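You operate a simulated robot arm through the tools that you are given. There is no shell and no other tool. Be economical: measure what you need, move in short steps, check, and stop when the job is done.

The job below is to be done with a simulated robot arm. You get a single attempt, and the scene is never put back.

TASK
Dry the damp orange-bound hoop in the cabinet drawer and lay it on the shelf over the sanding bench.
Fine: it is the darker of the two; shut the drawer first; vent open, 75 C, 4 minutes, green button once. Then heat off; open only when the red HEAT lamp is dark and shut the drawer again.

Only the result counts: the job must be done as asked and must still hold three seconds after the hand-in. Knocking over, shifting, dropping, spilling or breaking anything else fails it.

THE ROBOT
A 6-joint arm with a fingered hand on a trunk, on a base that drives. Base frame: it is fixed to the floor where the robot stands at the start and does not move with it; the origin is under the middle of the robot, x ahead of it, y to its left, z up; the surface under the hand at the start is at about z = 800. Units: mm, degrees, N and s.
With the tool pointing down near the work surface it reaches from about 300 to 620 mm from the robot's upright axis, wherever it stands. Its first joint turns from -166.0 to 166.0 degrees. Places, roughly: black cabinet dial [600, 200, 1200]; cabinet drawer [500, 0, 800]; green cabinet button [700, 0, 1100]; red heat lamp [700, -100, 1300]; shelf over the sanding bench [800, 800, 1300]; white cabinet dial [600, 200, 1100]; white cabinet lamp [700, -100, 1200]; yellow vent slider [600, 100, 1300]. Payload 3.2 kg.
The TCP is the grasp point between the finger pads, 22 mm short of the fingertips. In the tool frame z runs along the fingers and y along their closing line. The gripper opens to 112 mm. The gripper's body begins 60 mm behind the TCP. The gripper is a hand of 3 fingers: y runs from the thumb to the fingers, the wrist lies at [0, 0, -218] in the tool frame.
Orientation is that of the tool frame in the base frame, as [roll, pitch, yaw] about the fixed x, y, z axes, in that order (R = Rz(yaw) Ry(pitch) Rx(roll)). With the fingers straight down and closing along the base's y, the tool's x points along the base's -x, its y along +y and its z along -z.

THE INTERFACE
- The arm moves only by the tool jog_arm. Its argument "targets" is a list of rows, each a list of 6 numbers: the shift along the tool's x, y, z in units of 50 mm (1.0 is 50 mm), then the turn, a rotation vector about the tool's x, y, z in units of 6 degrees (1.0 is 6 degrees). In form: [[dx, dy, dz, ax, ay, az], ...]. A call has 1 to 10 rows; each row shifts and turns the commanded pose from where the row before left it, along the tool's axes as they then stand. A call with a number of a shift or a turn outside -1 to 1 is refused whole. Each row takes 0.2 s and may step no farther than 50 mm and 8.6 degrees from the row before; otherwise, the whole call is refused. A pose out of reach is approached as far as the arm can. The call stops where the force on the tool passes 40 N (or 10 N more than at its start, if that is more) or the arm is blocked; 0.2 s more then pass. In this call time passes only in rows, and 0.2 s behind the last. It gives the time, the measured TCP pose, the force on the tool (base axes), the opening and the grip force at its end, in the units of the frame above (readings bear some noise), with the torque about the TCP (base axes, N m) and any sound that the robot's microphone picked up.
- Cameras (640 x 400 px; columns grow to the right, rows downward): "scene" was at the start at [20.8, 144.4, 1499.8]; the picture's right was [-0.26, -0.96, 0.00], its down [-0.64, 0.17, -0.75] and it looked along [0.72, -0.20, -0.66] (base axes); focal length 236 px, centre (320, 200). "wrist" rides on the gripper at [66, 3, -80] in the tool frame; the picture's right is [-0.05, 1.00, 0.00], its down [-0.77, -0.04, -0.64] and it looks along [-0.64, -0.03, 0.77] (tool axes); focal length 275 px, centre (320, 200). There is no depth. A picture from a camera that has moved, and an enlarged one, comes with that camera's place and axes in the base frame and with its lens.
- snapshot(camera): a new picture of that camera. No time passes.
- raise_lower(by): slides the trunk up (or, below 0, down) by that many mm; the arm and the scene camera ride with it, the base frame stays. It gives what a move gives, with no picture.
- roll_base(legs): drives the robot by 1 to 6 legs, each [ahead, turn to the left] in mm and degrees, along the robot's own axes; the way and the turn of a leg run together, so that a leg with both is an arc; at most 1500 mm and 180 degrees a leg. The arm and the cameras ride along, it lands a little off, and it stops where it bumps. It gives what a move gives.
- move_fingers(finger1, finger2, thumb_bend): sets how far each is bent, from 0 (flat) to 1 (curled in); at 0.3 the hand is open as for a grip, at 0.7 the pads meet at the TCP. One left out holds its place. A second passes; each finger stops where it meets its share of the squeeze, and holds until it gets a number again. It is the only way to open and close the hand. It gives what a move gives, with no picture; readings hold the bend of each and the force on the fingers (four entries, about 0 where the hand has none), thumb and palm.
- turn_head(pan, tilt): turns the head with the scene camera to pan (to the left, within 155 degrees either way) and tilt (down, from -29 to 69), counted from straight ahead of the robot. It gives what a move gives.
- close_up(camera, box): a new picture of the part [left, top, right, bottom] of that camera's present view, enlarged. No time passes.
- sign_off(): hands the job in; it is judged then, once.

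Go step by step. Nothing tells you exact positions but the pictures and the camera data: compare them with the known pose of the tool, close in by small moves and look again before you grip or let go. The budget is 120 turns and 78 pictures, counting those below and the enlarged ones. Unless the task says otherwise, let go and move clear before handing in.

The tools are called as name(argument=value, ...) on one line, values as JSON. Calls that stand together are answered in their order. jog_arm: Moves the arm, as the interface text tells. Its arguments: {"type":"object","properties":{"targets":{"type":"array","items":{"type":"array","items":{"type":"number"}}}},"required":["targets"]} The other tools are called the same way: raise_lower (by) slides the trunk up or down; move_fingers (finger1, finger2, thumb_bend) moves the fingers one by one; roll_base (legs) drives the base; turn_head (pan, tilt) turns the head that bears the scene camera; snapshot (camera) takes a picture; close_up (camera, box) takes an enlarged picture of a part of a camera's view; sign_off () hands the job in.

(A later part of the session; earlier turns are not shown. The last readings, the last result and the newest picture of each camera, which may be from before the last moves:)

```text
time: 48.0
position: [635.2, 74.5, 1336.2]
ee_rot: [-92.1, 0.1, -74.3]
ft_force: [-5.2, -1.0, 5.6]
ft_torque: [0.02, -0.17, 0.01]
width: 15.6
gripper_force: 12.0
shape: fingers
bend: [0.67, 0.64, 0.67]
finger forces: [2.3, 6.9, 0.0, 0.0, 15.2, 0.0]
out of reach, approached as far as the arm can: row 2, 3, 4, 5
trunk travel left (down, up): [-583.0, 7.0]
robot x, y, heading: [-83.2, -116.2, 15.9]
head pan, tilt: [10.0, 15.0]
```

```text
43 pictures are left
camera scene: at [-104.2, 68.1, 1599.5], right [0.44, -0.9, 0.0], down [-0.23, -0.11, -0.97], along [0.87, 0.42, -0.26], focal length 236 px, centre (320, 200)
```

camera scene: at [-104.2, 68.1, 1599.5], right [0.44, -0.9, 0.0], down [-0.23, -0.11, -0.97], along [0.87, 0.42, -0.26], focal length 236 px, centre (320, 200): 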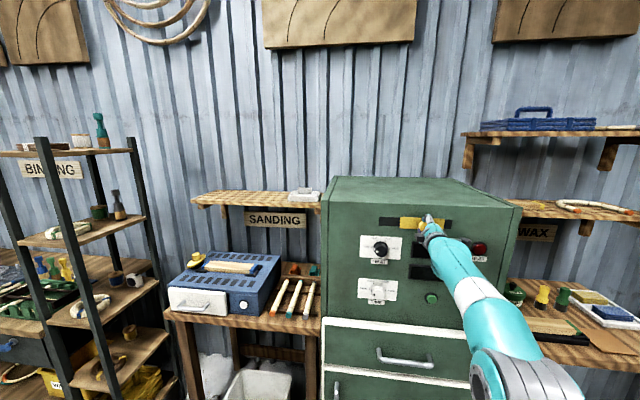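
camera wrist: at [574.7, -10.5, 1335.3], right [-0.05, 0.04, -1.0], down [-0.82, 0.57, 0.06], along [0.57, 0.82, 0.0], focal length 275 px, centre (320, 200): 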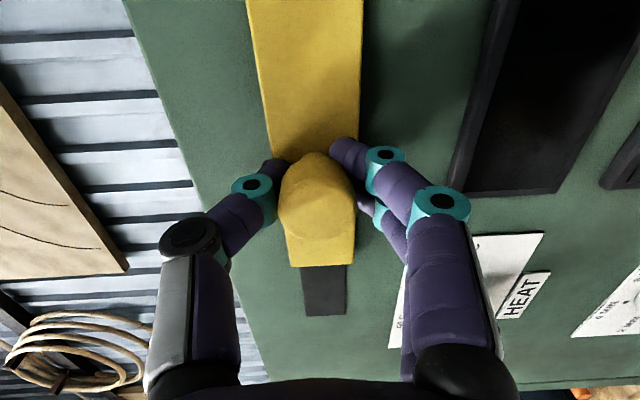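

The slider is half-way and the arm is at its reach. I'll let go, draw back, bring the base nearer and finish the slide.

move_fingers(finger1=0.3, finger2=0.3, thumb_bend=0.3)

jog_arm(targets=[[0, 0, -0.9, 0, 0, 0], [0, 0, -0.9, 0.33, 0, 0], [0, 0, -0.9, 0, 0, 0]])

roll_base(legs=[[110, 0]])

snapshot(camera="wrist")

```text
time: 49.0
position: [635.7, 75.4, 1333.3]
ee_rot: [-92.2, 0.0, -74.4]
ft_force: [0.2, 0.1, 0.4]
ft_torque: [0.01, 0.0, 0.0]
width: 111.0
gripper_force: 0.0
shape: fingers
bend: [0.3, 0.3, 0.3]
finger forces: [0.0, 0.0, 0.0, 0.0, 0.0, 0.1]
trunk travel left (down, up): [-583.0, 7.0]
robot x, y, heading: [-84.9, -114.6, 16.2]
head pan, tilt: [10.0, 15.0]
```

```text
time: 49.8
position: [509.6, 31.4, 1334.7]
ee_rot: [-88.2, 0.0, -74.0]
ft_force: [0.9, 0.5, -0.4]
ft_torque: [0.0, -0.04, 0.0]
width: 111.2
gripper_force: 0.0
shape: fingers
bend: [0.3, 0.3, 0.3]
finger forces: [0.0, 0.0, 0.1, 0.0, 0.0, 0.1]
out of reach, approached as far as the arm can: row 1
trunk travel left (down, up): [-583.0, 7.0]
robot x, y, heading: [-78.0, -113.5, 16.2]
head pan, tilt: [10.0, 15.0]
```

```text
time: 51.0
position: [620.1, 62.6, 1335.4]
ee_rot: [-88.2, 0.0, -73.9]
ft_force: [0.3, 0.0, 0.8]
ft_torque: [0.0, -0.02, -0.01]
width: 111.5
gripper_force: 0.0
shape: fingers
bend: [0.3, 0.3, 0.3]
finger forces: [0.0, 0.1, 0.0, 0.1, 0.0, 0.0]
trunk travel left (down, up): [-583.0, 7.0]
robot x, y, heading: [26.5, -82.1, 16.1]
head pan, tilt: [10.0, 15.0]
```

```text
42 pictures are left
camera wrist: at [560.9, -23.1, 1328.0], right [0.02, 0.05, -1.0], down [-0.83, 0.56, 0.02], along [0.56, 0.82, 0.05], focal length 275 px, centre (320, 200)
```

wrist: 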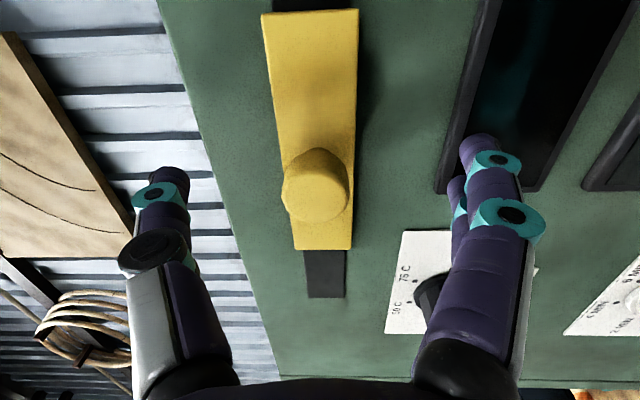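

The knob is 8 mm left of the hand. I'll line up, grip and carry it to the stop.

jog_arm(targets=[[-0.2, 0, 0.36, -0.3, 0, 0]])

move_fingers(finger1=0.7, finger2=0.7, thumb_bend=0.7)

jog_arm(targets=[[0.25, 0, 0, 0, 0, 0], [0.25, 0, 0, 0, 0, 0], [0.2, 0, 0, 0, 0, 0]])

snapshot(camera="wrist")

```text
time: 51.4
position: [633.0, 77.1, 1334.8]
ee_rot: [-90.0, 0.0, -73.9]
ft_force: [0.3, -0.3, -0.6]
ft_torque: [0.06, 0.0, 0.03]
width: 111.3
gripper_force: 0.0
shape: fingers
bend: [0.3, 0.3, 0.3]
finger forces: [0.0, 0.0, 0.0, 0.0, 0.1, 0.0]
trunk travel left (down, up): [-583.0, 7.0]
robot x, y, heading: [28.1, -85.9, 16.0]
head pan, tilt: [10.0, 15.0]
```

```text
time: 52.4
position: [631.2, 77.1, 1334.2]
ee_rot: [-90.0, -0.1, -73.8]
ft_force: [1.4, 0.2, -0.5]
ft_torque: [-0.1, 0.2, -0.03]
width: 22.4
gripper_force: 9.5
shape: fingers
bend: [0.63, 0.62, 0.65]
finger forces: [5.4, 4.3, 0.1, 0.0, 9.9, 0.1]
trunk travel left (down, up): [-583.0, 7.0]
robot x, y, heading: [26.9, -84.1, 16.1]
head pan, tilt: [10.0, 15.0]
```

```text
time: 53.2
position: [643.7, 41.0, 1337.0]
ee_rot: [-89.9, 0.1, -73.9]
ft_force: [4.1, 3.2, 2.0]
ft_torque: [0.02, 0.01, 0.01]
width: 9.5
gripper_force: 4.7
shape: fingers
bend: [0.7, 0.65, 0.67]
finger forces: [0.1, 3.8, 0.0, 0.1, 4.9, 0.1]
trunk travel left (down, up): [-583.0, 7.0]
robot x, y, heading: [25.3, -87.2, 16.0]
head pan, tilt: [10.0, 15.0]
```

```text
41 pictures are left
camera wrist: at [583.9, -44.3, 1332.6], right [-0.01, 0.05, -1.0], down [-0.82, 0.56, 0.04], along [0.57, 0.82, 0.03], focal length 275 px, centre (320, 200)
```

wrist: 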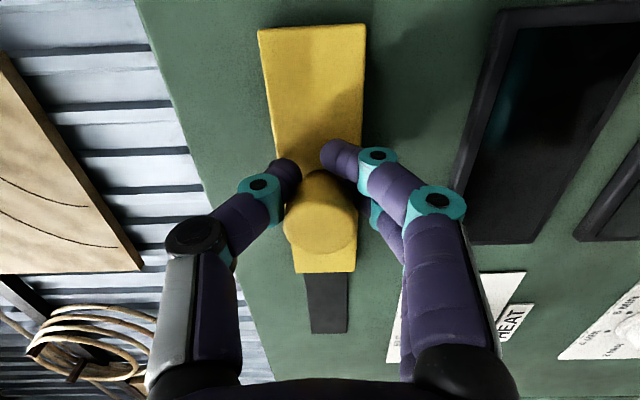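

The plate is now at the right-hand stop. I'll release, draw back and go to the heat dial.

move_fingers(finger1=0.3, finger2=0.3, thumb_bend=0.3)

jog_arm(targets=[[0, 0, -0.8, 0, 0, 0], [0, 0, -0.8, 0, 0, 0], [-0.8, 0, 0, 0, 0, 0], [-0.8, 0, 0, 0, 0, 0], [-0.8, 0, 0, 0, 0, 0], [-0.75, 0, 0, 0, 0, 0]])

raise_lower(by=-91)

snapshot(camera="wrist")

snapshot(camera="scene")

```text
time: 54.2
position: [642.4, 43.5, 1336.3]
ee_rot: [-90.0, -0.1, -73.9]
ft_force: [-0.6, -0.1, 1.0]
ft_torque: [0.03, 0.01, -0.02]
width: 111.2
gripper_force: 0.0
shape: fingers
bend: [0.3, 0.3, 0.3]
finger forces: [0.0, 0.0, 0.1, 0.1, 0.1, 0.1]
trunk travel left (down, up): [-583.0, 7.0]
robot x, y, heading: [22.7, -82.8, 16.0]
head pan, tilt: [10.0, 15.0]
```

```text
time: 55.6
position: [552.1, 66.8, 1334.8]
ee_rot: [-89.9, 0.1, -73.5]
ft_force: [-0.9, -0.4, 0.3]
ft_torque: [-0.01, -0.01, 0.02]
width: 111.1
gripper_force: 0.0
shape: fingers
bend: [0.3, 0.3, 0.3]
finger forces: [0.1, 0.0, 0.1, 0.0, 0.0, 0.0]
out of reach, approached as far as the arm can: row 4, 5, 6
trunk travel left (down, up): [-583.0, 7.0]
robot x, y, heading: [25.5, -87.6, 15.9]
head pan, tilt: [10.0, 15.0]
```

```text
time: 56.9
position: [553.4, 69.6, 1244.9]
ee_rot: [-89.9, 0.1, -73.5]
ft_force: [-0.5, 0.1, 0.6]
ft_torque: [-0.03, 0.04, -0.01]
width: 111.2
gripper_force: 0.1
shape: fingers
bend: [0.3, 0.3, 0.3]
finger forces: [0.0, 0.1, 0.1, 0.1, 0.0, 0.1]
trunk travel left (down, up): [-492.0, 98.0]
robot x, y, heading: [24.0, -85.9, 15.9]
head pan, tilt: [10.0, 15.0]
```

```text
40 pictures are left
camera wrist: at [494.6, -18.4, 1240.4], right [-0.01, 0.05, -1.0], down [-0.83, 0.56, 0.04], along [0.56, 0.83, 0.03], focal length 275 px, centre (320, 200)
```

wrist: 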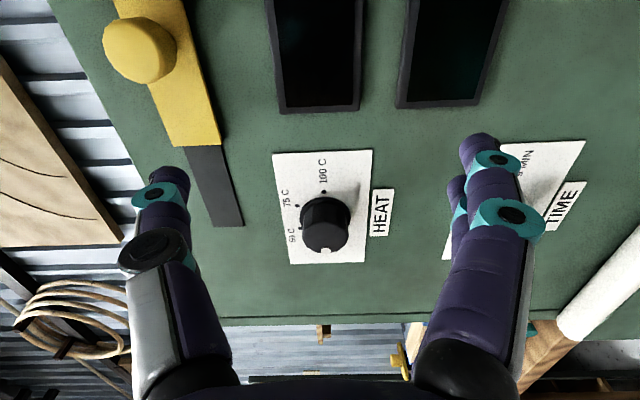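

```text
39 pictures are left
camera scene: at [5.2, 99.4, 1508.3], right [0.44, -0.9, 0.0], down [-0.23, -0.11, -0.97], along [0.87, 0.42, -0.26], focal length 236 px, centre (320, 200)
```

scene: 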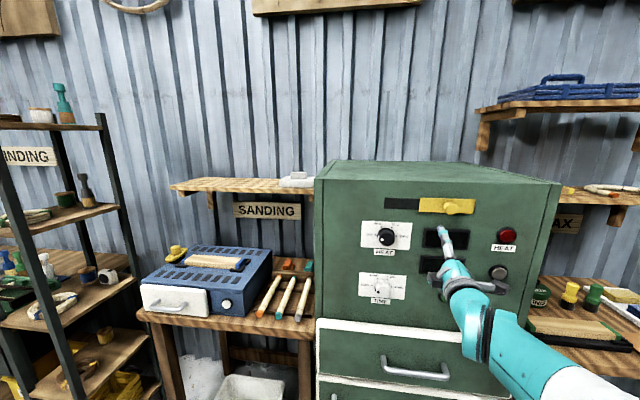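

I'm too close and too high for the leftward move. I'll back the base by 60 mm, put the trunk up with the hand lower, and shift left to the heat dial.

roll_base(legs=[[-60, 0]])

raise_lower(by=95)

jog_arm(targets=[[-0.5, 0.6, 0, 0, 0, 0], [-0.6, 0.65, 0, 0, 0, 0], [-0.5, 0.65, 0, 0, 0, 0], [-0.5, 0, 0, 0, -0.08, 0]])

snapshot(camera="wrist")

```text
time: 57.8
position: [492.8, 50.9, 1244.3]
ee_rot: [-90.0, 0.2, -73.6]
ft_force: [0.7, 0.0, -1.2]
ft_torque: [-0.02, 0.02, 0.0]
width: 111.1
gripper_force: 0.1
shape: fingers
bend: [0.3, 0.3, 0.3]
finger forces: [0.0, 0.0, 0.0, 0.0, 0.0, 0.1]
trunk travel left (down, up): [-492.0, 98.0]
robot x, y, heading: [-33.7, -104.0, 16.0]
head pan, tilt: [10.0, 15.0]
```

```text
time: 59.1
position: [495.7, 51.8, 1339.0]
ee_rot: [-89.9, 0.1, -73.6]
ft_force: [0.0, -0.6, -0.1]
ft_torque: [-0.07, 0.03, -0.01]
width: 111.1
gripper_force: 0.0
shape: fingers
bend: [0.3, 0.3, 0.3]
finger forces: [0.0, 0.1, 0.0, 0.0, 0.0, 0.0]
trunk travel left (down, up): [-587.0, 3.0]
robot x, y, heading: [-30.5, -102.1, 15.9]
head pan, tilt: [10.0, 15.0]
```

```text
time: 60.1
position: [478.3, 105.3, 1217.5]
ee_rot: [-89.6, 0.2, -72.8]
ft_force: [-0.2, 0.5, -0.1]
ft_torque: [0.01, 0.01, 0.03]
width: 111.3
gripper_force: 0.0
shape: fingers
bend: [0.3, 0.3, 0.3]
finger forces: [0.0, 0.1, 0.1, 0.0, 0.0, 0.0]
out of reach, approached as far as the arm can: row 1, 2, 3, 4
trunk travel left (down, up): [-587.0, 3.0]
robot x, y, heading: [-32.5, -108.4, 15.7]
head pan, tilt: [10.0, 15.0]
```

```text
38 pictures are left
camera wrist: at [420.6, 17.5, 1213.6], right [-0.01, 0.05, -1.0], down [-0.84, 0.55, 0.04], along [0.55, 0.83, 0.04], focal length 275 px, centre (320, 200)
```

wrist: 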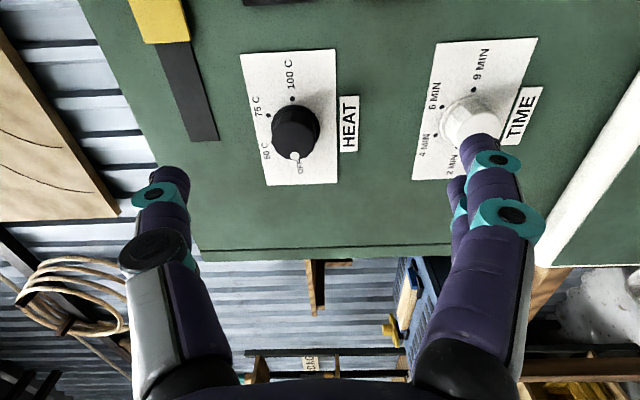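

The limit was being too close. I'll go forward and left together, up to just in front of the heat knob.

jog_arm(targets=[[0, 0, 0.6, 0, 0, 0], [-0.25, -0.27, 0.6, 0, -0.2, 0], [-0.4, -0.27, 0.5, 0, 0, 0], [-0.35, 0, 0.3, -0.07, 0, 0]])

snapshot(camera="wrist")

```text
time: 61.1
position: [565.4, 132.3, 1218.1]
ee_rot: [-90.0, 0.5, -71.1]
ft_force: [-0.4, 0.3, 0.8]
ft_torque: [0.01, 0.0, 0.04]
width: 111.5
gripper_force: 0.0
shape: fingers
bend: [0.3, 0.3, 0.3]
finger forces: [0.0, 0.1, 0.0, 0.0, 0.0, 0.0]
out of reach, approached as far as the arm can: row 1, 2, 3, 4
trunk travel left (down, up): [-587.0, 3.0]
robot x, y, heading: [-36.2, -104.0, 15.9]
head pan, tilt: [10.0, 15.0]
```

```text
37 pictures are left
camera wrist: at [510.8, 43.8, 1213.0], right [-0.02, 0.05, -1.0], down [-0.85, 0.52, 0.04], along [0.53, 0.85, 0.04], focal length 275 px, centre (320, 200)
```

wrist: 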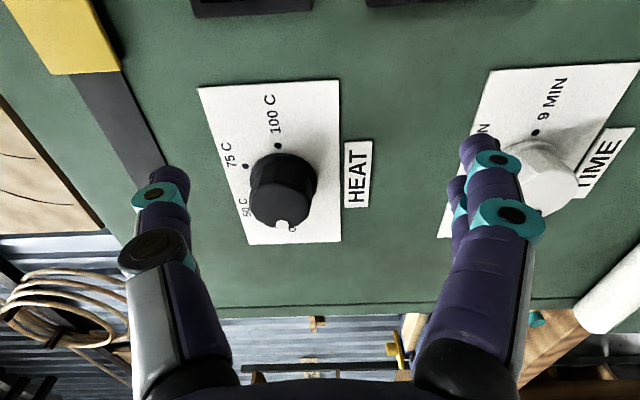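

The arm can't hold this pose so far left of its axis. I'll move the base about 110 mm to the left by backing off and driving in again.

roll_base(legs=[[-290, 0], [0, 25], [265, 0], [0, -25]])

jog_arm(targets=[[0, 0, 0, 0, 0.1, 0]])

snapshot(camera="wrist")

```text
time: 67.2
position: [491.9, 233.8, 1217.9]
ee_rot: [-90.0, 0.6, -70.9]
ft_force: [0.5, -0.1, -0.6]
ft_torque: [0.0, -0.02, 0.0]
width: 111.4
gripper_force: 0.0
shape: fingers
bend: [0.3, 0.3, 0.3]
finger forces: [0.1, 0.0, 0.0, 0.0, 0.0, 0.1]
trunk travel left (down, up): [-587.0, 3.0]
robot x, y, heading: [-102.3, -2.2, 16.2]
head pan, tilt: [10.0, 15.0]
```

```text
time: 67.6
position: [490.6, 233.0, 1217.2]
ee_rot: [-89.7, 0.7, -71.0]
ft_force: [0.1, 0.5, 0.4]
ft_torque: [0.02, 0.02, -0.01]
width: 111.4
gripper_force: 0.0
shape: fingers
bend: [0.3, 0.3, 0.3]
finger forces: [0.0, 0.0, 0.0, 0.0, 0.0, 0.0]
trunk travel left (down, up): [-587.0, 3.0]
robot x, y, heading: [-109.4, -1.6, 16.6]
head pan, tilt: [10.0, 15.0]
```

```text
36 pictures are left
camera wrist: at [436.4, 143.8, 1212.3], right [-0.02, 0.06, -1.0], down [-0.85, 0.52, 0.04], along [0.52, 0.85, 0.04], focal length 275 px, centre (320, 200)
```

wrist: 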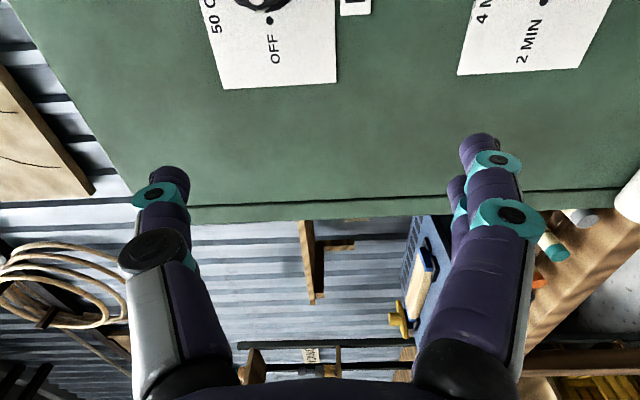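

Now the axis is opposite the dials. I'll shift the hand right and up onto the heat knob's line.

jog_arm(targets=[[0.5, -0.3, 0, 0, 0.25, 0], [0.5, -0.26, 0, 0, 0.25, 0], [0.38, 0, 0.5, 0, 0, 0], [0, 0, 0.5, 0, 0, 0]])

snapshot(camera="wrist")

```text
time: 68.6
position: [560.4, 179.8, 1243.2]
ee_rot: [-90.1, 0.5, -74.5]
ft_force: [0.4, 0.0, -0.1]
ft_torque: [0.0, -0.03, 0.0]
width: 111.2
gripper_force: 0.2
shape: fingers
bend: [0.3, 0.3, 0.3]
finger forces: [0.0, 0.1, 0.1, 0.1, 0.0, 0.0]
trunk travel left (down, up): [-587.0, 3.0]
robot x, y, heading: [-109.2, -4.9, 16.2]
head pan, tilt: [10.0, 15.0]
```

```text
35 pictures are left
camera wrist: at [501.5, 95.8, 1239.9], right [-0.02, 0.05, -1.0], down [-0.82, 0.57, 0.04], along [0.57, 0.82, 0.03], focal length 275 px, centre (320, 200)
```

wrist: 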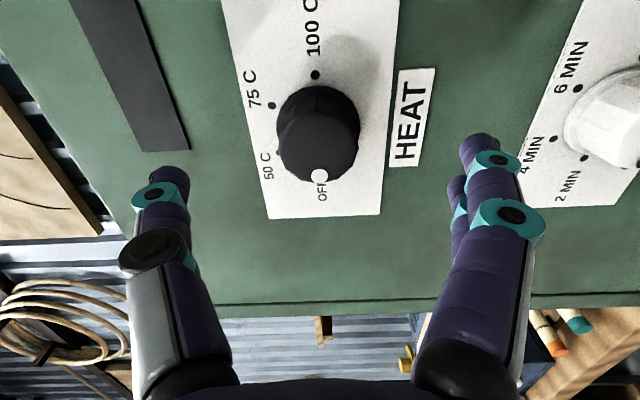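

Centred on the heat knob, which points at OFF. I'll move in and grip it.

jog_arm(targets=[[-0.03, 0, 0.5, 0, -0.08, 0], [0, 0, 0.4, 0, 0, 0]])

move_fingers(finger1=0.7, finger2=0.7, thumb_bend=0.7)

snapshot(camera="wrist")

```text
time: 69.2
position: [604.3, 193.5, 1244.0]
ee_rot: [-90.0, 0.5, -74.1]
ft_force: [-0.4, -0.8, 0.0]
ft_torque: [-0.01, 0.03, -0.02]
width: 111.5
gripper_force: 0.1
shape: fingers
bend: [0.3, 0.3, 0.3]
finger forces: [0.0, 0.0, 0.0, 0.1, 0.1, 0.1]
trunk travel left (down, up): [-587.0, 3.0]
robot x, y, heading: [-104.2, -4.2, 16.5]
head pan, tilt: [10.0, 15.0]
```

```text
time: 70.2
position: [600.6, 192.1, 1245.1]
ee_rot: [-90.0, 0.5, -74.0]
ft_force: [-14.6, -5.7, -3.7]
ft_torque: [-0.13, 0.38, 0.12]
width: 32.7
gripper_force: 19.3
shape: fingers
bend: [0.6, 0.63, 0.63]
finger forces: [8.3, 17.1, 0.1, 0.1, 13.3, 0.0]
trunk travel left (down, up): [-587.0, 3.0]
robot x, y, heading: [-109.8, -4.2, 16.7]
head pan, tilt: [10.0, 15.0]
```

```text
34 pictures are left
camera wrist: at [541.7, 107.1, 1241.1], right [-0.01, 0.05, -1.0], down [-0.82, 0.56, 0.04], along [0.57, 0.82, 0.04], focal length 275 px, centre (320, 200)
```

wrist: 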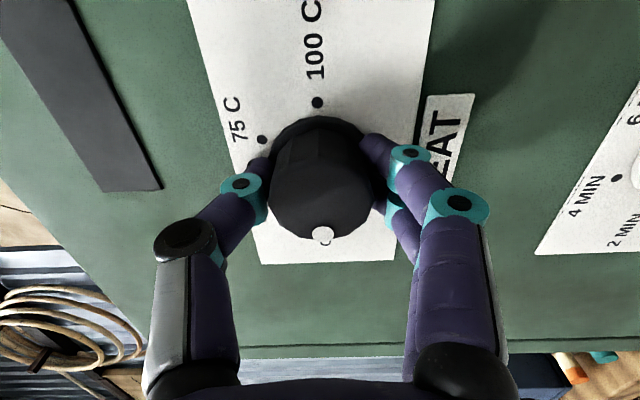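

Gripped, with some push back from the panel, so I'll ease out slightly and turn the first 30 degrees clockwise.

jog_arm(targets=[[0, 0, -0.06, 0, 0, 0], [0, 0, 0, 0, 0, 1], [0, 0, 0, 0, 0, 1], [0, 0, 0, 0, 0, 1], [0, 0, 0, 0, 0, 1], [0, 0, 0, 0, 0, 1]])

snapshot(camera="wrist")

```text
time: 71.6
position: [600.8, 192.8, 1244.2]
ee_rot: [-90.2, 30.6, -74.0]
ft_force: [1.1, -1.4, -1.1]
ft_torque: [-0.09, 0.15, 0.06]
width: 32.3
gripper_force: 14.7
shape: fingers
bend: [0.6, 0.62, 0.63]
finger forces: [6.7, 10.3, 0.0, 0.1, 13.4, 0.0]
trunk travel left (down, up): [-587.0, 3.0]
robot x, y, heading: [-105.2, -6.1, 16.5]
head pan, tilt: [10.0, 15.0]
```

```text
33 pictures are left
camera wrist: at [538.2, 117.3, 1207.9], right [-0.15, 0.53, -0.84], down [-0.79, 0.44, 0.42], along [0.6, 0.72, 0.35], focal length 275 px, centre (320, 200)
```

wrist: 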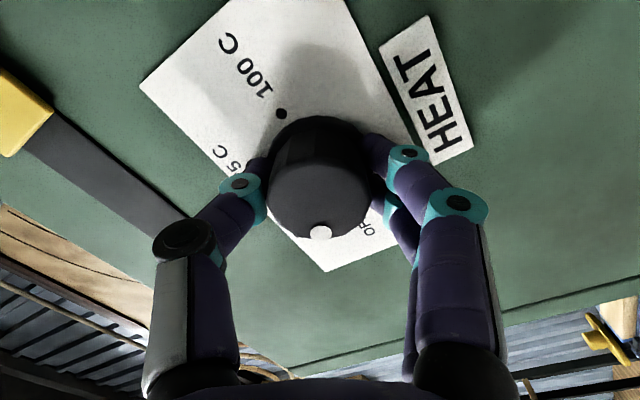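

The pointer follows the hand. I'll turn the remaining 90 degrees to 75 C.

jog_arm(targets=[[0, 0, 0, 0, 0, 1], [0, 0, 0, 0, 0, 1], [0, 0, 0, 0, 0, 1], [0, 0, 0, 0, 0, 1], [0, 0, 0, 0, 0, 1], [0, 0, 0, 0, 0, 1], [0, 0, 0, 0, 0, 1], [0, 0, 0, 0, 0, 1]])

jog_arm(targets=[[0, 0, 0, 0, 0, 1], [0, 0, 0, 0, 0, 1], [0, 0, 0, 0, 0, 1], [0, 0, 0, 0, 0, 1], [0, 0, 0, 0, 0, 1], [0, 0, 0, 0, 0, 1], [0, 0, 0, 0, 0, 1]])

snapshot(camera="wrist")

```text
time: 73.4
position: [599.8, 192.6, 1244.1]
ee_rot: [-90.1, 78.6, -74.3]
ft_force: [2.6, 1.0, 0.8]
ft_torque: [-0.05, 0.03, 0.24]
width: 32.1
gripper_force: 15.5
shape: fingers
bend: [0.61, 0.62, 0.62]
finger forces: [8.3, 9.4, 0.1, 0.0, 13.0, 0.0]
trunk travel left (down, up): [-587.0, 3.0]
robot x, y, heading: [-109.6, -0.6, 16.4]
head pan, tilt: [10.0, 15.0]
```

```text
time: 75.0
position: [600.0, 193.1, 1243.7]
ee_rot: [90.0, 59.4, 106.2]
ft_force: [1.4, 3.1, -0.5]
ft_torque: [-0.03, 0.0, 0.22]
width: 32.2
gripper_force: 15.8
shape: fingers
bend: [0.62, 0.61, 0.62]
finger forces: [12.8, 6.7, 0.1, 0.0, 12.6, 0.0]
trunk travel left (down, up): [-587.0, 3.0]
robot x, y, heading: [-110.1, -3.3, 16.2]
head pan, tilt: [10.0, 15.0]
```

```text
32 pictures are left
camera wrist: at [512.4, 206.1, 1188.8], right [-0.23, 0.8, 0.55], down [-0.49, -0.58, 0.65], along [0.84, -0.12, 0.53], focal length 275 px, centre (320, 200)
```

wrist: 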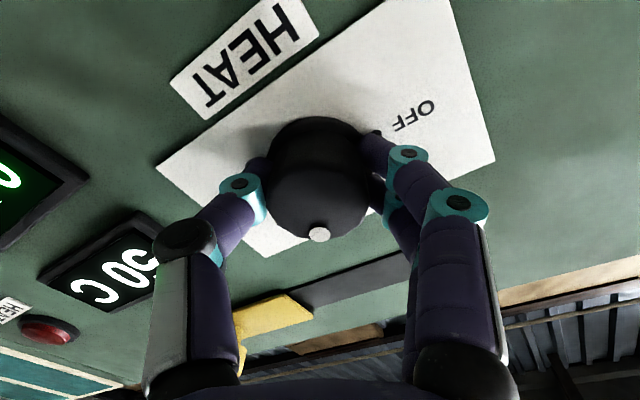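

The displays have lit. I'll let go, draw back and read them and the dial.

move_fingers(finger1=0.3, finger2=0.3, thumb_bend=0.3)

jog_arm(targets=[[0, 0, -0.8, 0, 0, 0], [0, 0, -0.8, 0, 0, 0]])

snapshot(camera="scene")

close_up(camera="scene", box=[290, 180, 530, 330])

```text
time: 76.0
position: [600.7, 191.8, 1244.9]
ee_rot: [90.2, 59.5, 106.1]
ft_force: [-0.9, -0.5, -0.4]
ft_torque: [0.01, 0.0, -0.02]
width: 111.0
gripper_force: 0.0
shape: fingers
bend: [0.3, 0.3, 0.3]
finger forces: [0.0, 0.1, 0.1, 0.0, 0.0, 0.0]
trunk travel left (down, up): [-587.0, 3.0]
robot x, y, heading: [-107.7, -2.2, 16.6]
head pan, tilt: [10.0, 15.0]
```

```text
time: 76.6
position: [522.8, 170.0, 1244.5]
ee_rot: [90.0, 59.5, 106.1]
ft_force: [-0.7, 0.0, -0.2]
ft_torque: [0.01, -0.02, -0.01]
width: 111.3
gripper_force: 0.0
shape: fingers
bend: [0.3, 0.3, 0.3]
finger forces: [0.0, 0.0, 0.1, 0.1, 0.0, 0.0]
trunk travel left (down, up): [-587.0, 3.0]
robot x, y, heading: [-108.7, -5.8, 16.6]
head pan, tilt: [10.0, 15.0]
```

```text
31 pictures are left
camera scene: at [-128.1, 179.7, 1603.3], right [0.44, -0.9, 0.0], down [-0.23, -0.11, -0.97], along [0.87, 0.43, -0.26], focal length 236 px, centre (320, 200)
```

scene: 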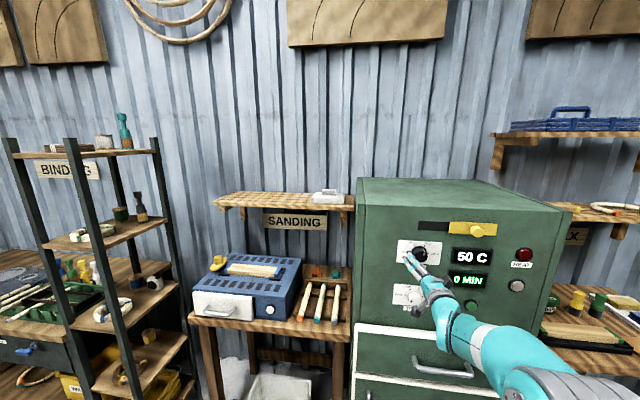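

```text
2.67 times, centred on (410, 255) of scene
camera zoom: at [-128.1, 179.7, 1603.3], right [0.44, -0.9, 0.0], down [-0.23, -0.11, -0.97], along [0.87, 0.43, -0.26], focal length 628 px, centre (80, 53)
```

zoom: 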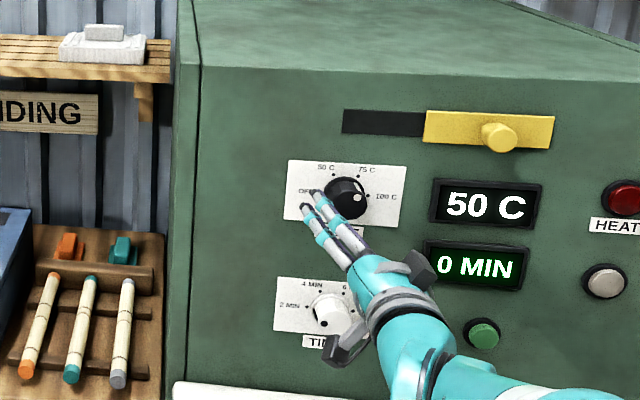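

The upper display reads 50 C and the lower 0 MIN, so I'll look closely at the pointer and the lamps.

close_up(camera="scene", box=[390, 230, 460, 320])

close_up(camera="scene", box=[440, 215, 560, 315])

```text
4.44 times, centred on (425, 275) of scene
camera zoom: at [-128.1, 179.7, 1603.3], right [0.44, -0.9, 0.0], down [-0.23, -0.11, -0.97], along [0.87, 0.43, -0.26], focal length 1047 px, centre (-147, -133)
```

zoom: 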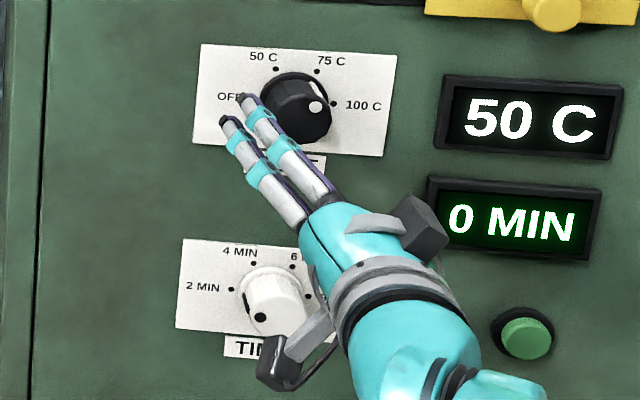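

```text
4.00 times, centred on (500, 265) of scene
camera zoom: at [-128.1, 179.7, 1603.3], right [0.44, -0.9, 0.0], down [-0.23, -0.11, -0.97], along [0.87, 0.43, -0.26], focal length 942 px, centre (-400, -60)
```

zoom: 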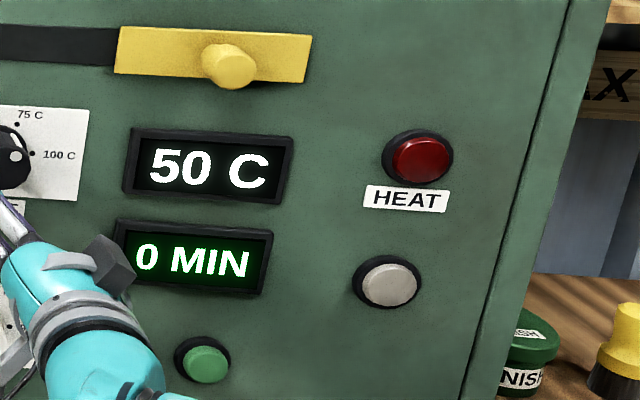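

The pointer stands at 75 C, and the 50 C may be the present temperature, so I'll watch it. Next comes the time dial directly below.

raise_lower(by=-158)

jog_arm(targets=[[0, 0, 0, 0, 0, -1], [0, 0, 0, 0, 0, -1], [0, 0, 0, 0, 0, -1], [0, 0, 0, 0, 0, -1], [0, 0, 0, 0, 0, -1], [0, 0, 0, 0, 0, -1], [0, 0, 0, 0, 0, -1], [0, 0, 0, 0, 0, -1], [0, 0, 0, 0, 0, -1], [0, 0, 0, 0, 0, -1]])

snapshot(camera="wrist")

close_up(camera="scene", box=[360, 140, 560, 265])

```text
time: 78.4
position: [522.5, 169.8, 1086.4]
ee_rot: [90.1, 59.6, 106.2]
ft_force: [-0.4, -0.3, 0.5]
ft_torque: [-0.01, 0.04, -0.01]
width: 111.0
gripper_force: 0.0
shape: fingers
bend: [0.3, 0.3, 0.3]
finger forces: [0.0, 0.0, 0.0, 0.0, 0.1, 0.0]
trunk travel left (down, up): [-429.0, 161.0]
robot x, y, heading: [-110.2, -1.6, 16.5]
head pan, tilt: [10.0, 15.0]
```

```text
time: 80.6
position: [522.0, 170.0, 1087.7]
ee_rot: [-90.1, 60.4, -74.1]
ft_force: [0.2, 0.7, 0.5]
ft_torque: [0.0, -0.01, 0.01]
width: 111.1
gripper_force: 0.1
shape: fingers
bend: [0.3, 0.3, 0.3]
finger forces: [0.0, 0.0, 0.0, 0.0, 0.1, 0.0]
trunk travel left (down, up): [-429.0, 161.0]
robot x, y, heading: [-108.4, -6.0, 16.4]
head pan, tilt: [10.0, 15.0]
```

```text
27 pictures are left
camera wrist: at [453.7, 119.1, 1027.3], right [-0.25, 0.86, -0.45], down [-0.71, 0.16, 0.69], along [0.66, 0.49, 0.57], focal length 275 px, centre (320, 200)
```

wrist: 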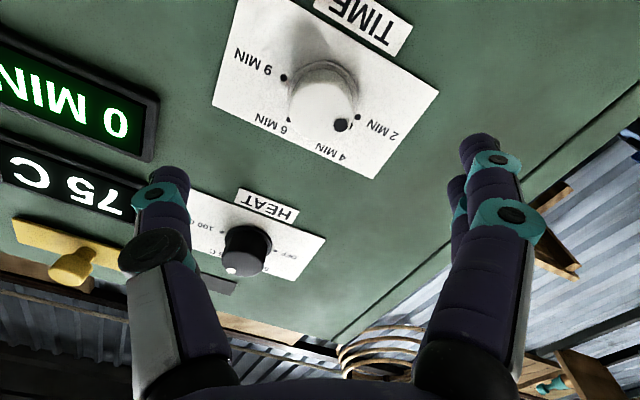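

```text
3.20 times, centred on (460, 202) of scene
camera zoom: at [-127.2, 179.9, 1445.3], right [0.44, -0.9, 0.0], down [-0.23, -0.12, -0.97], along [0.87, 0.43, -0.26], focal length 754 px, centre (-128, 192)
```

zoom: 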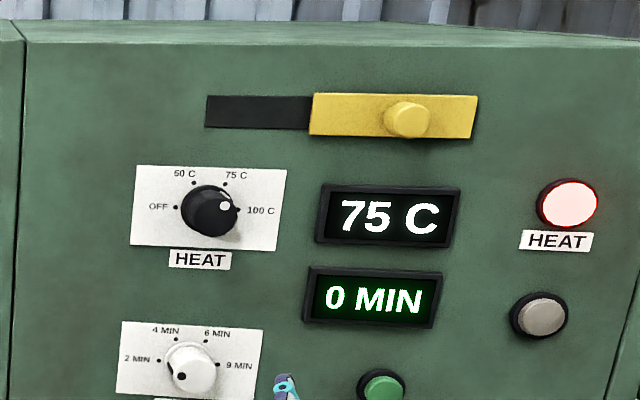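

The display has settled at 75 C and the HEAT lamp is lit. The time knob is straight ahead at about z 1083, so I'll grip it.

jog_arm(targets=[[0.07, 0.04, 0.6, 0, 0, 0], [0, 0, 0.5, 0, 0, 0], [0, 0, 0.48, 0, 0, 0]])

move_fingers(finger1=0.7, finger2=0.7, thumb_bend=0.7)

snapshot(camera="wrist")

```text
time: 81.4
position: [599.0, 191.7, 1083.9]
ee_rot: [-90.0, 60.6, -74.0]
ft_force: [0.1, -0.5, 0.2]
ft_torque: [-0.01, -0.02, 0.02]
width: 111.2
gripper_force: 0.0
shape: fingers
bend: [0.3, 0.3, 0.3]
finger forces: [0.0, 0.0, 0.0, 0.1, 0.1, 0.0]
trunk travel left (down, up): [-429.0, 161.0]
robot x, y, heading: [-104.6, -2.9, 16.5]
head pan, tilt: [10.0, 15.0]
```

```text
time: 82.4
position: [599.2, 192.4, 1083.9]
ee_rot: [-90.0, 60.5, -74.0]
ft_force: [-0.5, 1.4, 1.1]
ft_torque: [0.06, -0.01, 0.06]
width: 31.8
gripper_force: 13.5
shape: fingers
bend: [0.61, 0.6, 0.62]
finger forces: [6.4, 7.6, 0.0, 0.0, 12.6, 0.0]
trunk travel left (down, up): [-429.0, 161.0]
robot x, y, heading: [-106.0, -4.7, 16.5]
head pan, tilt: [10.0, 15.0]
```

```text
25 pictures are left
camera wrist: at [530.5, 140.8, 1023.7], right [-0.25, 0.86, -0.45], down [-0.71, 0.16, 0.69], along [0.66, 0.49, 0.57], focal length 275 px, centre (320, 200)
```

wrist: 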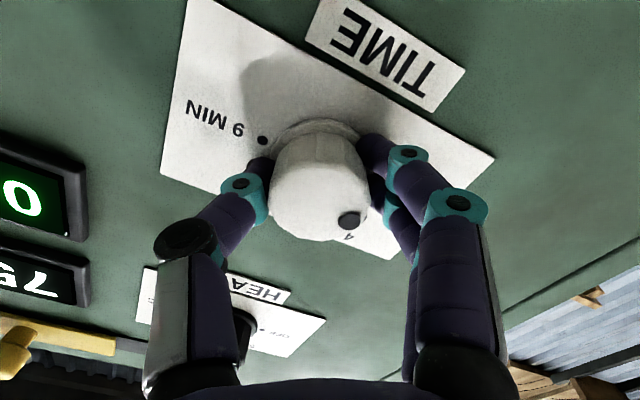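

Good hold; the pointer is at 2 MIN. I'll turn 60 degrees clockwise to 4 MIN, release and look.

jog_arm(targets=[[0, 0, 0, 0, 0, 1], [0, 0, 0, 0, 0, 1], [0, 0, 0, 0, 0, 1], [0, 0, 0, 0, 0, 1], [0, 0, 0, 0, 0, 1], [0, 0, 0, 0, 0, 1], [0, 0, 0, 0, 0, 1], [0, 0, 0, 0, 0, 1], [0, 0, 0, 0, 0, 1], [0, 0, 0, 0, 0, 1]])

move_fingers(finger1=0.3, finger2=0.3, thumb_bend=0.3)

jog_arm(targets=[[0, 0, -0.8, 0, 0, 0], [0, 0, -0.8, 0, 0, 0]])

close_up(camera="scene", box=[360, 150, 560, 300])

snapshot(camera="wrist")

```text
time: 84.6
position: [599.2, 191.8, 1082.8]
ee_rot: [90.0, 59.4, 106.0]
ft_force: [4.3, 3.9, 5.7]
ft_torque: [0.0, -0.1, 0.08]
width: 31.9
gripper_force: 13.0
shape: fingers
bend: [0.61, 0.59, 0.63]
finger forces: [7.7, 8.3, 0.0, 0.0, 10.2, 0.1]
trunk travel left (down, up): [-429.0, 161.0]
robot x, y, heading: [-106.2, -5.5, 16.4]
head pan, tilt: [10.0, 15.0]
```

```text
time: 85.6
position: [598.0, 192.5, 1083.3]
ee_rot: [90.0, 59.5, 106.1]
ft_force: [-0.7, -1.1, -0.5]
ft_torque: [-0.02, -0.03, 0.02]
width: 110.9
gripper_force: 0.1
shape: fingers
bend: [0.3, 0.3, 0.3]
finger forces: [0.1, 0.1, 0.1, 0.1, 0.1, 0.0]
trunk travel left (down, up): [-429.0, 161.0]
robot x, y, heading: [-105.8, -1.9, 16.5]
head pan, tilt: [10.0, 15.0]
```

```text
time: 86.2
position: [522.3, 169.4, 1082.1]
ee_rot: [89.9, 59.6, 106.2]
ft_force: [-0.2, 0.1, 0.0]
ft_torque: [-0.04, 0.01, -0.04]
width: 111.2
gripper_force: 0.0
shape: fingers
bend: [0.3, 0.3, 0.3]
finger forces: [0.0, 0.0, 0.1, 0.1, 0.0, 0.1]
trunk travel left (down, up): [-429.0, 161.0]
robot x, y, heading: [-109.6, -1.7, 16.3]
head pan, tilt: [10.0, 15.0]
```

```text
2.67 times, centred on (460, 225) of scene
camera zoom: at [-127.7, 179.8, 1445.3], right [0.44, -0.9, 0.0], down [-0.23, -0.12, -0.97], along [0.87, 0.43, -0.26], focal length 628 px, centre (-53, 133)
```

zoom: 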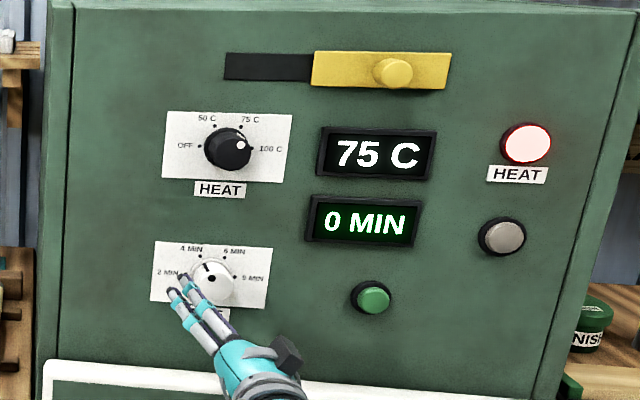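

```text
23 pictures are left
camera wrist: at [434.8, 182.2, 1026.0], right [-0.23, 0.8, 0.55], down [-0.49, -0.58, 0.65], along [0.84, -0.12, 0.53], focal length 275 px, centre (320, 200)
```

wrist: 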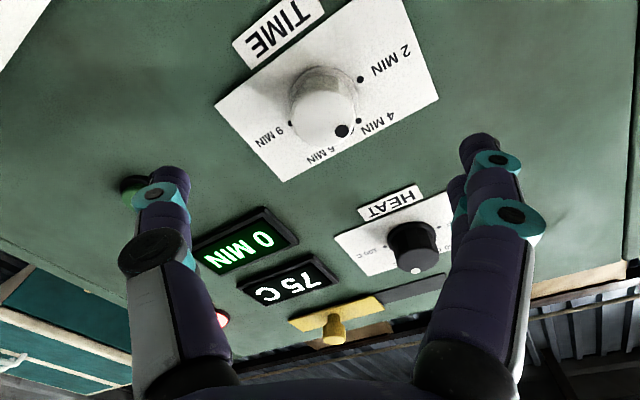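

Heat reads 75 C, the time pointer stands at 4 MIN, the vent is slid over and the drawer is shut. I'll move the base right to stand in front of the green button.

roll_base(legs=[[-220, 0], [0, -30], [280, 0], [0, 30]])

move_fingers(finger1=0.7, finger2=0.7, thumb_bend=0.7)

snapshot(camera="scene")

```text
time: 92.4
position: [590.3, 36.9, 1080.9]
ee_rot: [90.1, 59.5, 105.8]
ft_force: [0.3, -0.4, 0.0]
ft_torque: [-0.04, 0.0, -0.01]
width: 111.1
gripper_force: 0.1
shape: fingers
bend: [0.3, 0.3, 0.3]
finger forces: [0.0, 0.1, 0.0, 0.1, 0.0, 0.1]
trunk travel left (down, up): [-429.0, 161.0]
robot x, y, heading: [-41.1, -134.8, 16.0]
head pan, tilt: [10.0, 15.0]
```

```text
time: 93.4
position: [588.9, 34.6, 1081.9]
ee_rot: [90.1, 59.5, 105.8]
ft_force: [-0.6, 0.2, -0.7]
ft_torque: [0.03, 0.0, 0.02]
width: 2.7
gripper_force: 0.0
shape: fingers
bend: [0.7, 0.7, 0.7]
finger forces: [0.0, 0.0, 0.0, 0.1, 0.1, 0.1]
trunk travel left (down, up): [-429.0, 161.0]
robot x, y, heading: [-39.5, -136.3, 16.0]
head pan, tilt: [10.0, 15.0]
```

```text
22 pictures are left
camera scene: at [-60.3, 50.1, 1445.3], right [0.44, -0.9, 0.0], down [-0.23, -0.11, -0.97], along [0.87, 0.42, -0.26], focal length 236 px, centre (320, 200)
```

scene: 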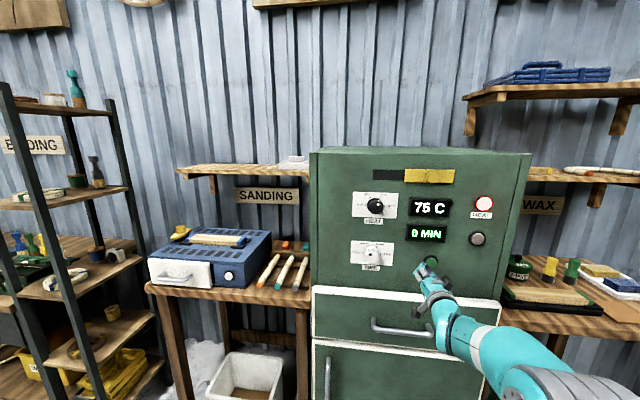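

I'll line the closed fingertips up with the button, stopping just short of it.

jog_arm(targets=[[-0.148, -0.576, 0, 0, 0, 0], [0, 0, 0.6, 0, 0, 0]])

snapshot(camera="wrist")

close_up(camera="scene", box=[380, 210, 480, 310])

```text
time: 94.0
position: [626.2, 15.3, 1075.5]
ee_rot: [90.0, 59.5, 105.7]
ft_force: [-1.1, 0.0, -1.5]
ft_torque: [0.03, 0.0, 0.0]
width: 3.0
gripper_force: 0.0
shape: fingers
bend: [0.7, 0.7, 0.7]
finger forces: [0.0, 0.0, 0.0, 0.1, 0.0, 0.0]
trunk travel left (down, up): [-429.0, 161.0]
robot x, y, heading: [-40.2, -133.3, 15.9]
head pan, tilt: [10.0, 15.0]
```

```text
21 pictures are left
camera wrist: at [538.0, 28.7, 1019.5], right [-0.23, 0.81, 0.55], down [-0.5, -0.58, 0.65], along [0.84, -0.13, 0.53], focal length 275 px, centre (320, 200)
```

wrist: 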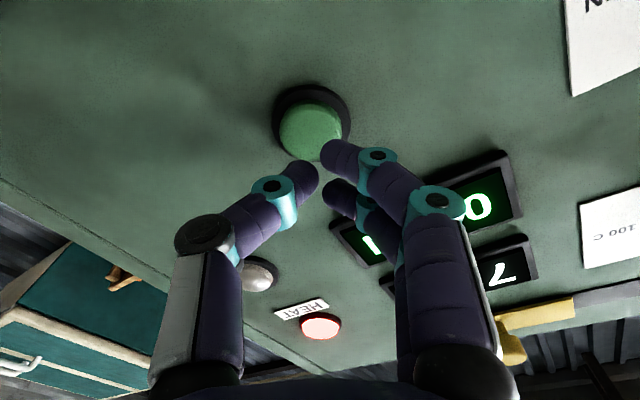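

```text
4.00 times, centred on (430, 260) of scene
camera zoom: at [-60.2, 49.9, 1445.3], right [0.44, -0.9, 0.0], down [-0.23, -0.11, -0.97], along [0.87, 0.42, -0.26], focal length 942 px, centre (-120, -40)
```

zoom: 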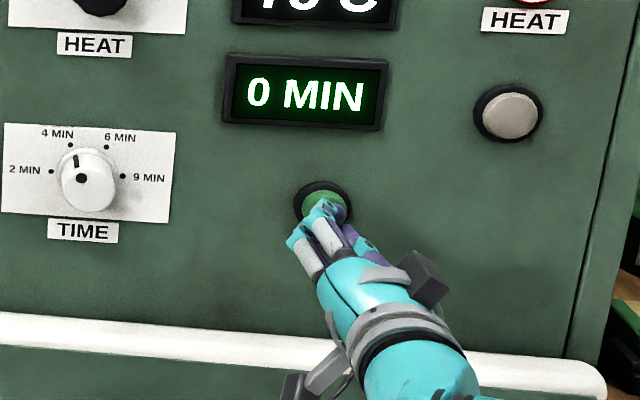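

The time pointer clearly shows 4 MIN and the tips are in front of the green button. I'll press gently.

jog_arm(targets=[[0.07, -0.04, 0.2, 0, 0, 0], [0, 0, 0.15, 0, 0, 0], [0, 0, 0.12, 0, 0, 0]])

close_up(camera="scene", box=[380, 180, 520, 300])

```text
time: 94.8
position: [647.6, 23.2, 1069.7]
ee_rot: [90.1, 59.5, 105.8]
ft_force: [-0.9, 0.6, -1.2]
ft_torque: [-0.04, 0.0, 0.02]
width: 2.4
gripper_force: 0.6
shape: fingers
bend: [0.7, 0.7, 0.7]
finger forces: [0.9, 0.1, 0.1, 0.0, 0.1, 0.0]
trunk travel left (down, up): [-429.0, 161.0]
robot x, y, heading: [-42.0, -135.0, 16.0]
head pan, tilt: [10.0, 15.0]
```

```text
3.33 times, centred on (450, 240) of scene
camera zoom: at [-60.6, 50.1, 1445.3], right [0.44, -0.9, 0.0], down [-0.23, -0.11, -0.97], along [0.87, 0.42, -0.26], focal length 785 px, centre (-113, 67)
```

zoom: 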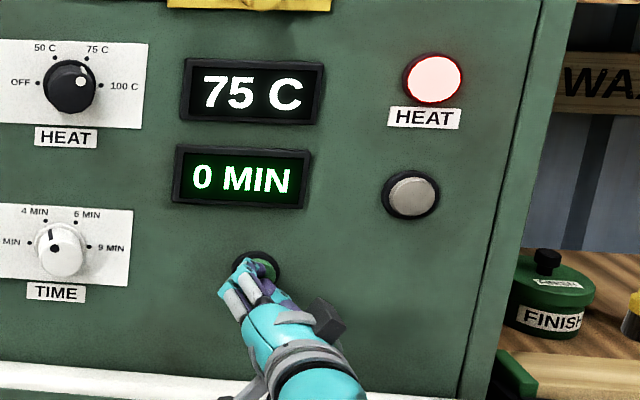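

Contact is just beginning. I'll press a few millimetres further.

jog_arm(targets=[[0, 0, 0.06, 0, 0, 0], [0, 0, 0.06, 0, 0, 0]])

```text
time: 95.4
position: [651.5, 24.4, 1071.0]
ee_rot: [90.0, 59.5, 105.6]
ft_force: [-13.0, -2.5, -1.6]
ft_torque: [-0.03, 0.12, 0.05]
width: 2.0
gripper_force: 6.3
shape: fingers
bend: [0.71, 0.7, 0.7]
finger forces: [4.0, 2.6, 0.0, 0.0, 5.7, 0.0]
trunk travel left (down, up): [-429.0, 161.0]
robot x, y, heading: [-41.6, -133.8, 16.0]
head pan, tilt: [10.0, 15.0]
heard: click
```

A click was heard, so I'll back off from the button and read the displays.

jog_arm(targets=[[0, 0, -0.6, 0, 0, 0], [0, 0, -0.7, 0, 0, 0]])

close_up(camera="scene", box=[300, 140, 540, 290])

```text
time: 96.0
position: [590.3, 5.9, 1071.2]
ee_rot: [89.9, 59.4, 105.8]
ft_force: [0.0, -0.7, -0.9]
ft_torque: [0.0, 0.01, 0.0]
width: 1.9
gripper_force: 0.1
shape: fingers
bend: [0.7, 0.7, 0.7]
finger forces: [0.0, 0.0, 0.0, 0.0, 0.0, 0.0]
trunk travel left (down, up): [-429.0, 161.0]
robot x, y, heading: [-42.0, -134.2, 16.0]
head pan, tilt: [10.0, 15.0]
```

```text
2.67 times, centred on (420, 215) of scene
camera zoom: at [-60.5, 50.1, 1445.3], right [0.44, -0.9, 0.0], down [-0.23, -0.11, -0.97], along [0.87, 0.42, -0.26], focal length 628 px, centre (53, 160)
```

zoom: 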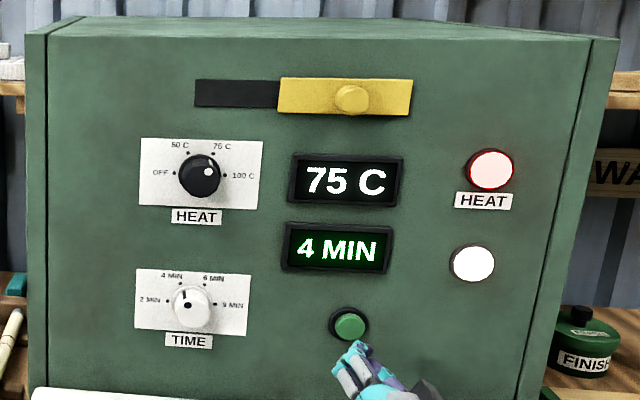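

The cycle is running: 4 MIN, white lamp lit, 75 C. Meanwhile I'll drive back in front of the heat dial.

roll_base(legs=[[-260, 0], [0, 30], [288, 0], [0, -30]])

move_fingers(finger1=0.3, finger2=0.3, thumb_bend=0.3)

raise_lower(by=158)

snapshot(camera="scene")

```text
time: 102.4
position: [533.0, 154.0, 1070.5]
ee_rot: [90.1, 59.6, 106.9]
ft_force: [0.6, 0.7, 1.2]
ft_torque: [0.0, -0.02, 0.0]
width: 2.1
gripper_force: 0.0
shape: fingers
bend: [0.7, 0.7, 0.7]
finger forces: [0.1, 0.1, 0.0, 0.0, 0.0, 0.1]
trunk travel left (down, up): [-429.0, 161.0]
robot x, y, heading: [-93.9, 2.9, 17.1]
head pan, tilt: [10.0, 15.0]
```

```text
time: 103.4
position: [532.9, 152.9, 1070.7]
ee_rot: [90.1, 59.5, 106.9]
ft_force: [-0.9, 0.8, 0.0]
ft_torque: [-0.01, -0.01, 0.04]
width: 111.1
gripper_force: 0.1
shape: fingers
bend: [0.3, 0.3, 0.3]
finger forces: [0.0, 0.0, 0.0, 0.0, 0.0, 0.0]
trunk travel left (down, up): [-429.0, 161.0]
robot x, y, heading: [-96.2, -2.3, 17.2]
head pan, tilt: [10.0, 15.0]
```

```text
time: 105.2
position: [532.7, 154.0, 1230.5]
ee_rot: [90.1, 59.5, 106.9]
ft_force: [0.3, -0.4, -0.2]
ft_torque: [0.0, 0.02, 0.02]
width: 111.2
gripper_force: 0.0
shape: fingers
bend: [0.3, 0.3, 0.3]
finger forces: [0.0, 0.1, 0.0, 0.0, 0.0, 0.0]
trunk travel left (down, up): [-587.0, 3.0]
robot x, y, heading: [-98.2, 2.0, 17.4]
head pan, tilt: [10.0, 15.0]
```

```text
17 pictures are left
camera scene: at [-118.9, 184.2, 1603.3], right [0.46, -0.89, 0.0], down [-0.23, -0.12, -0.97], along [0.86, 0.44, -0.26], focal length 236 px, centre (320, 200)
```

scene: 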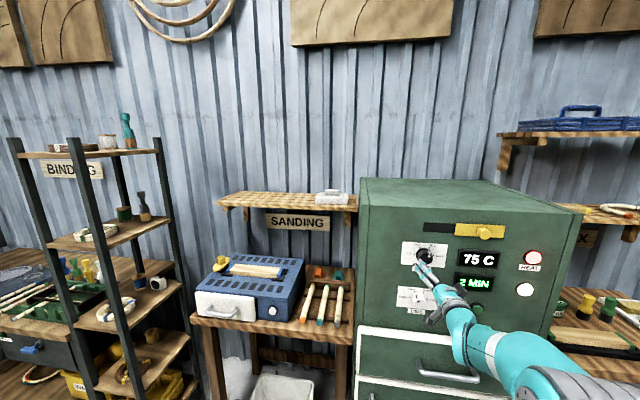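

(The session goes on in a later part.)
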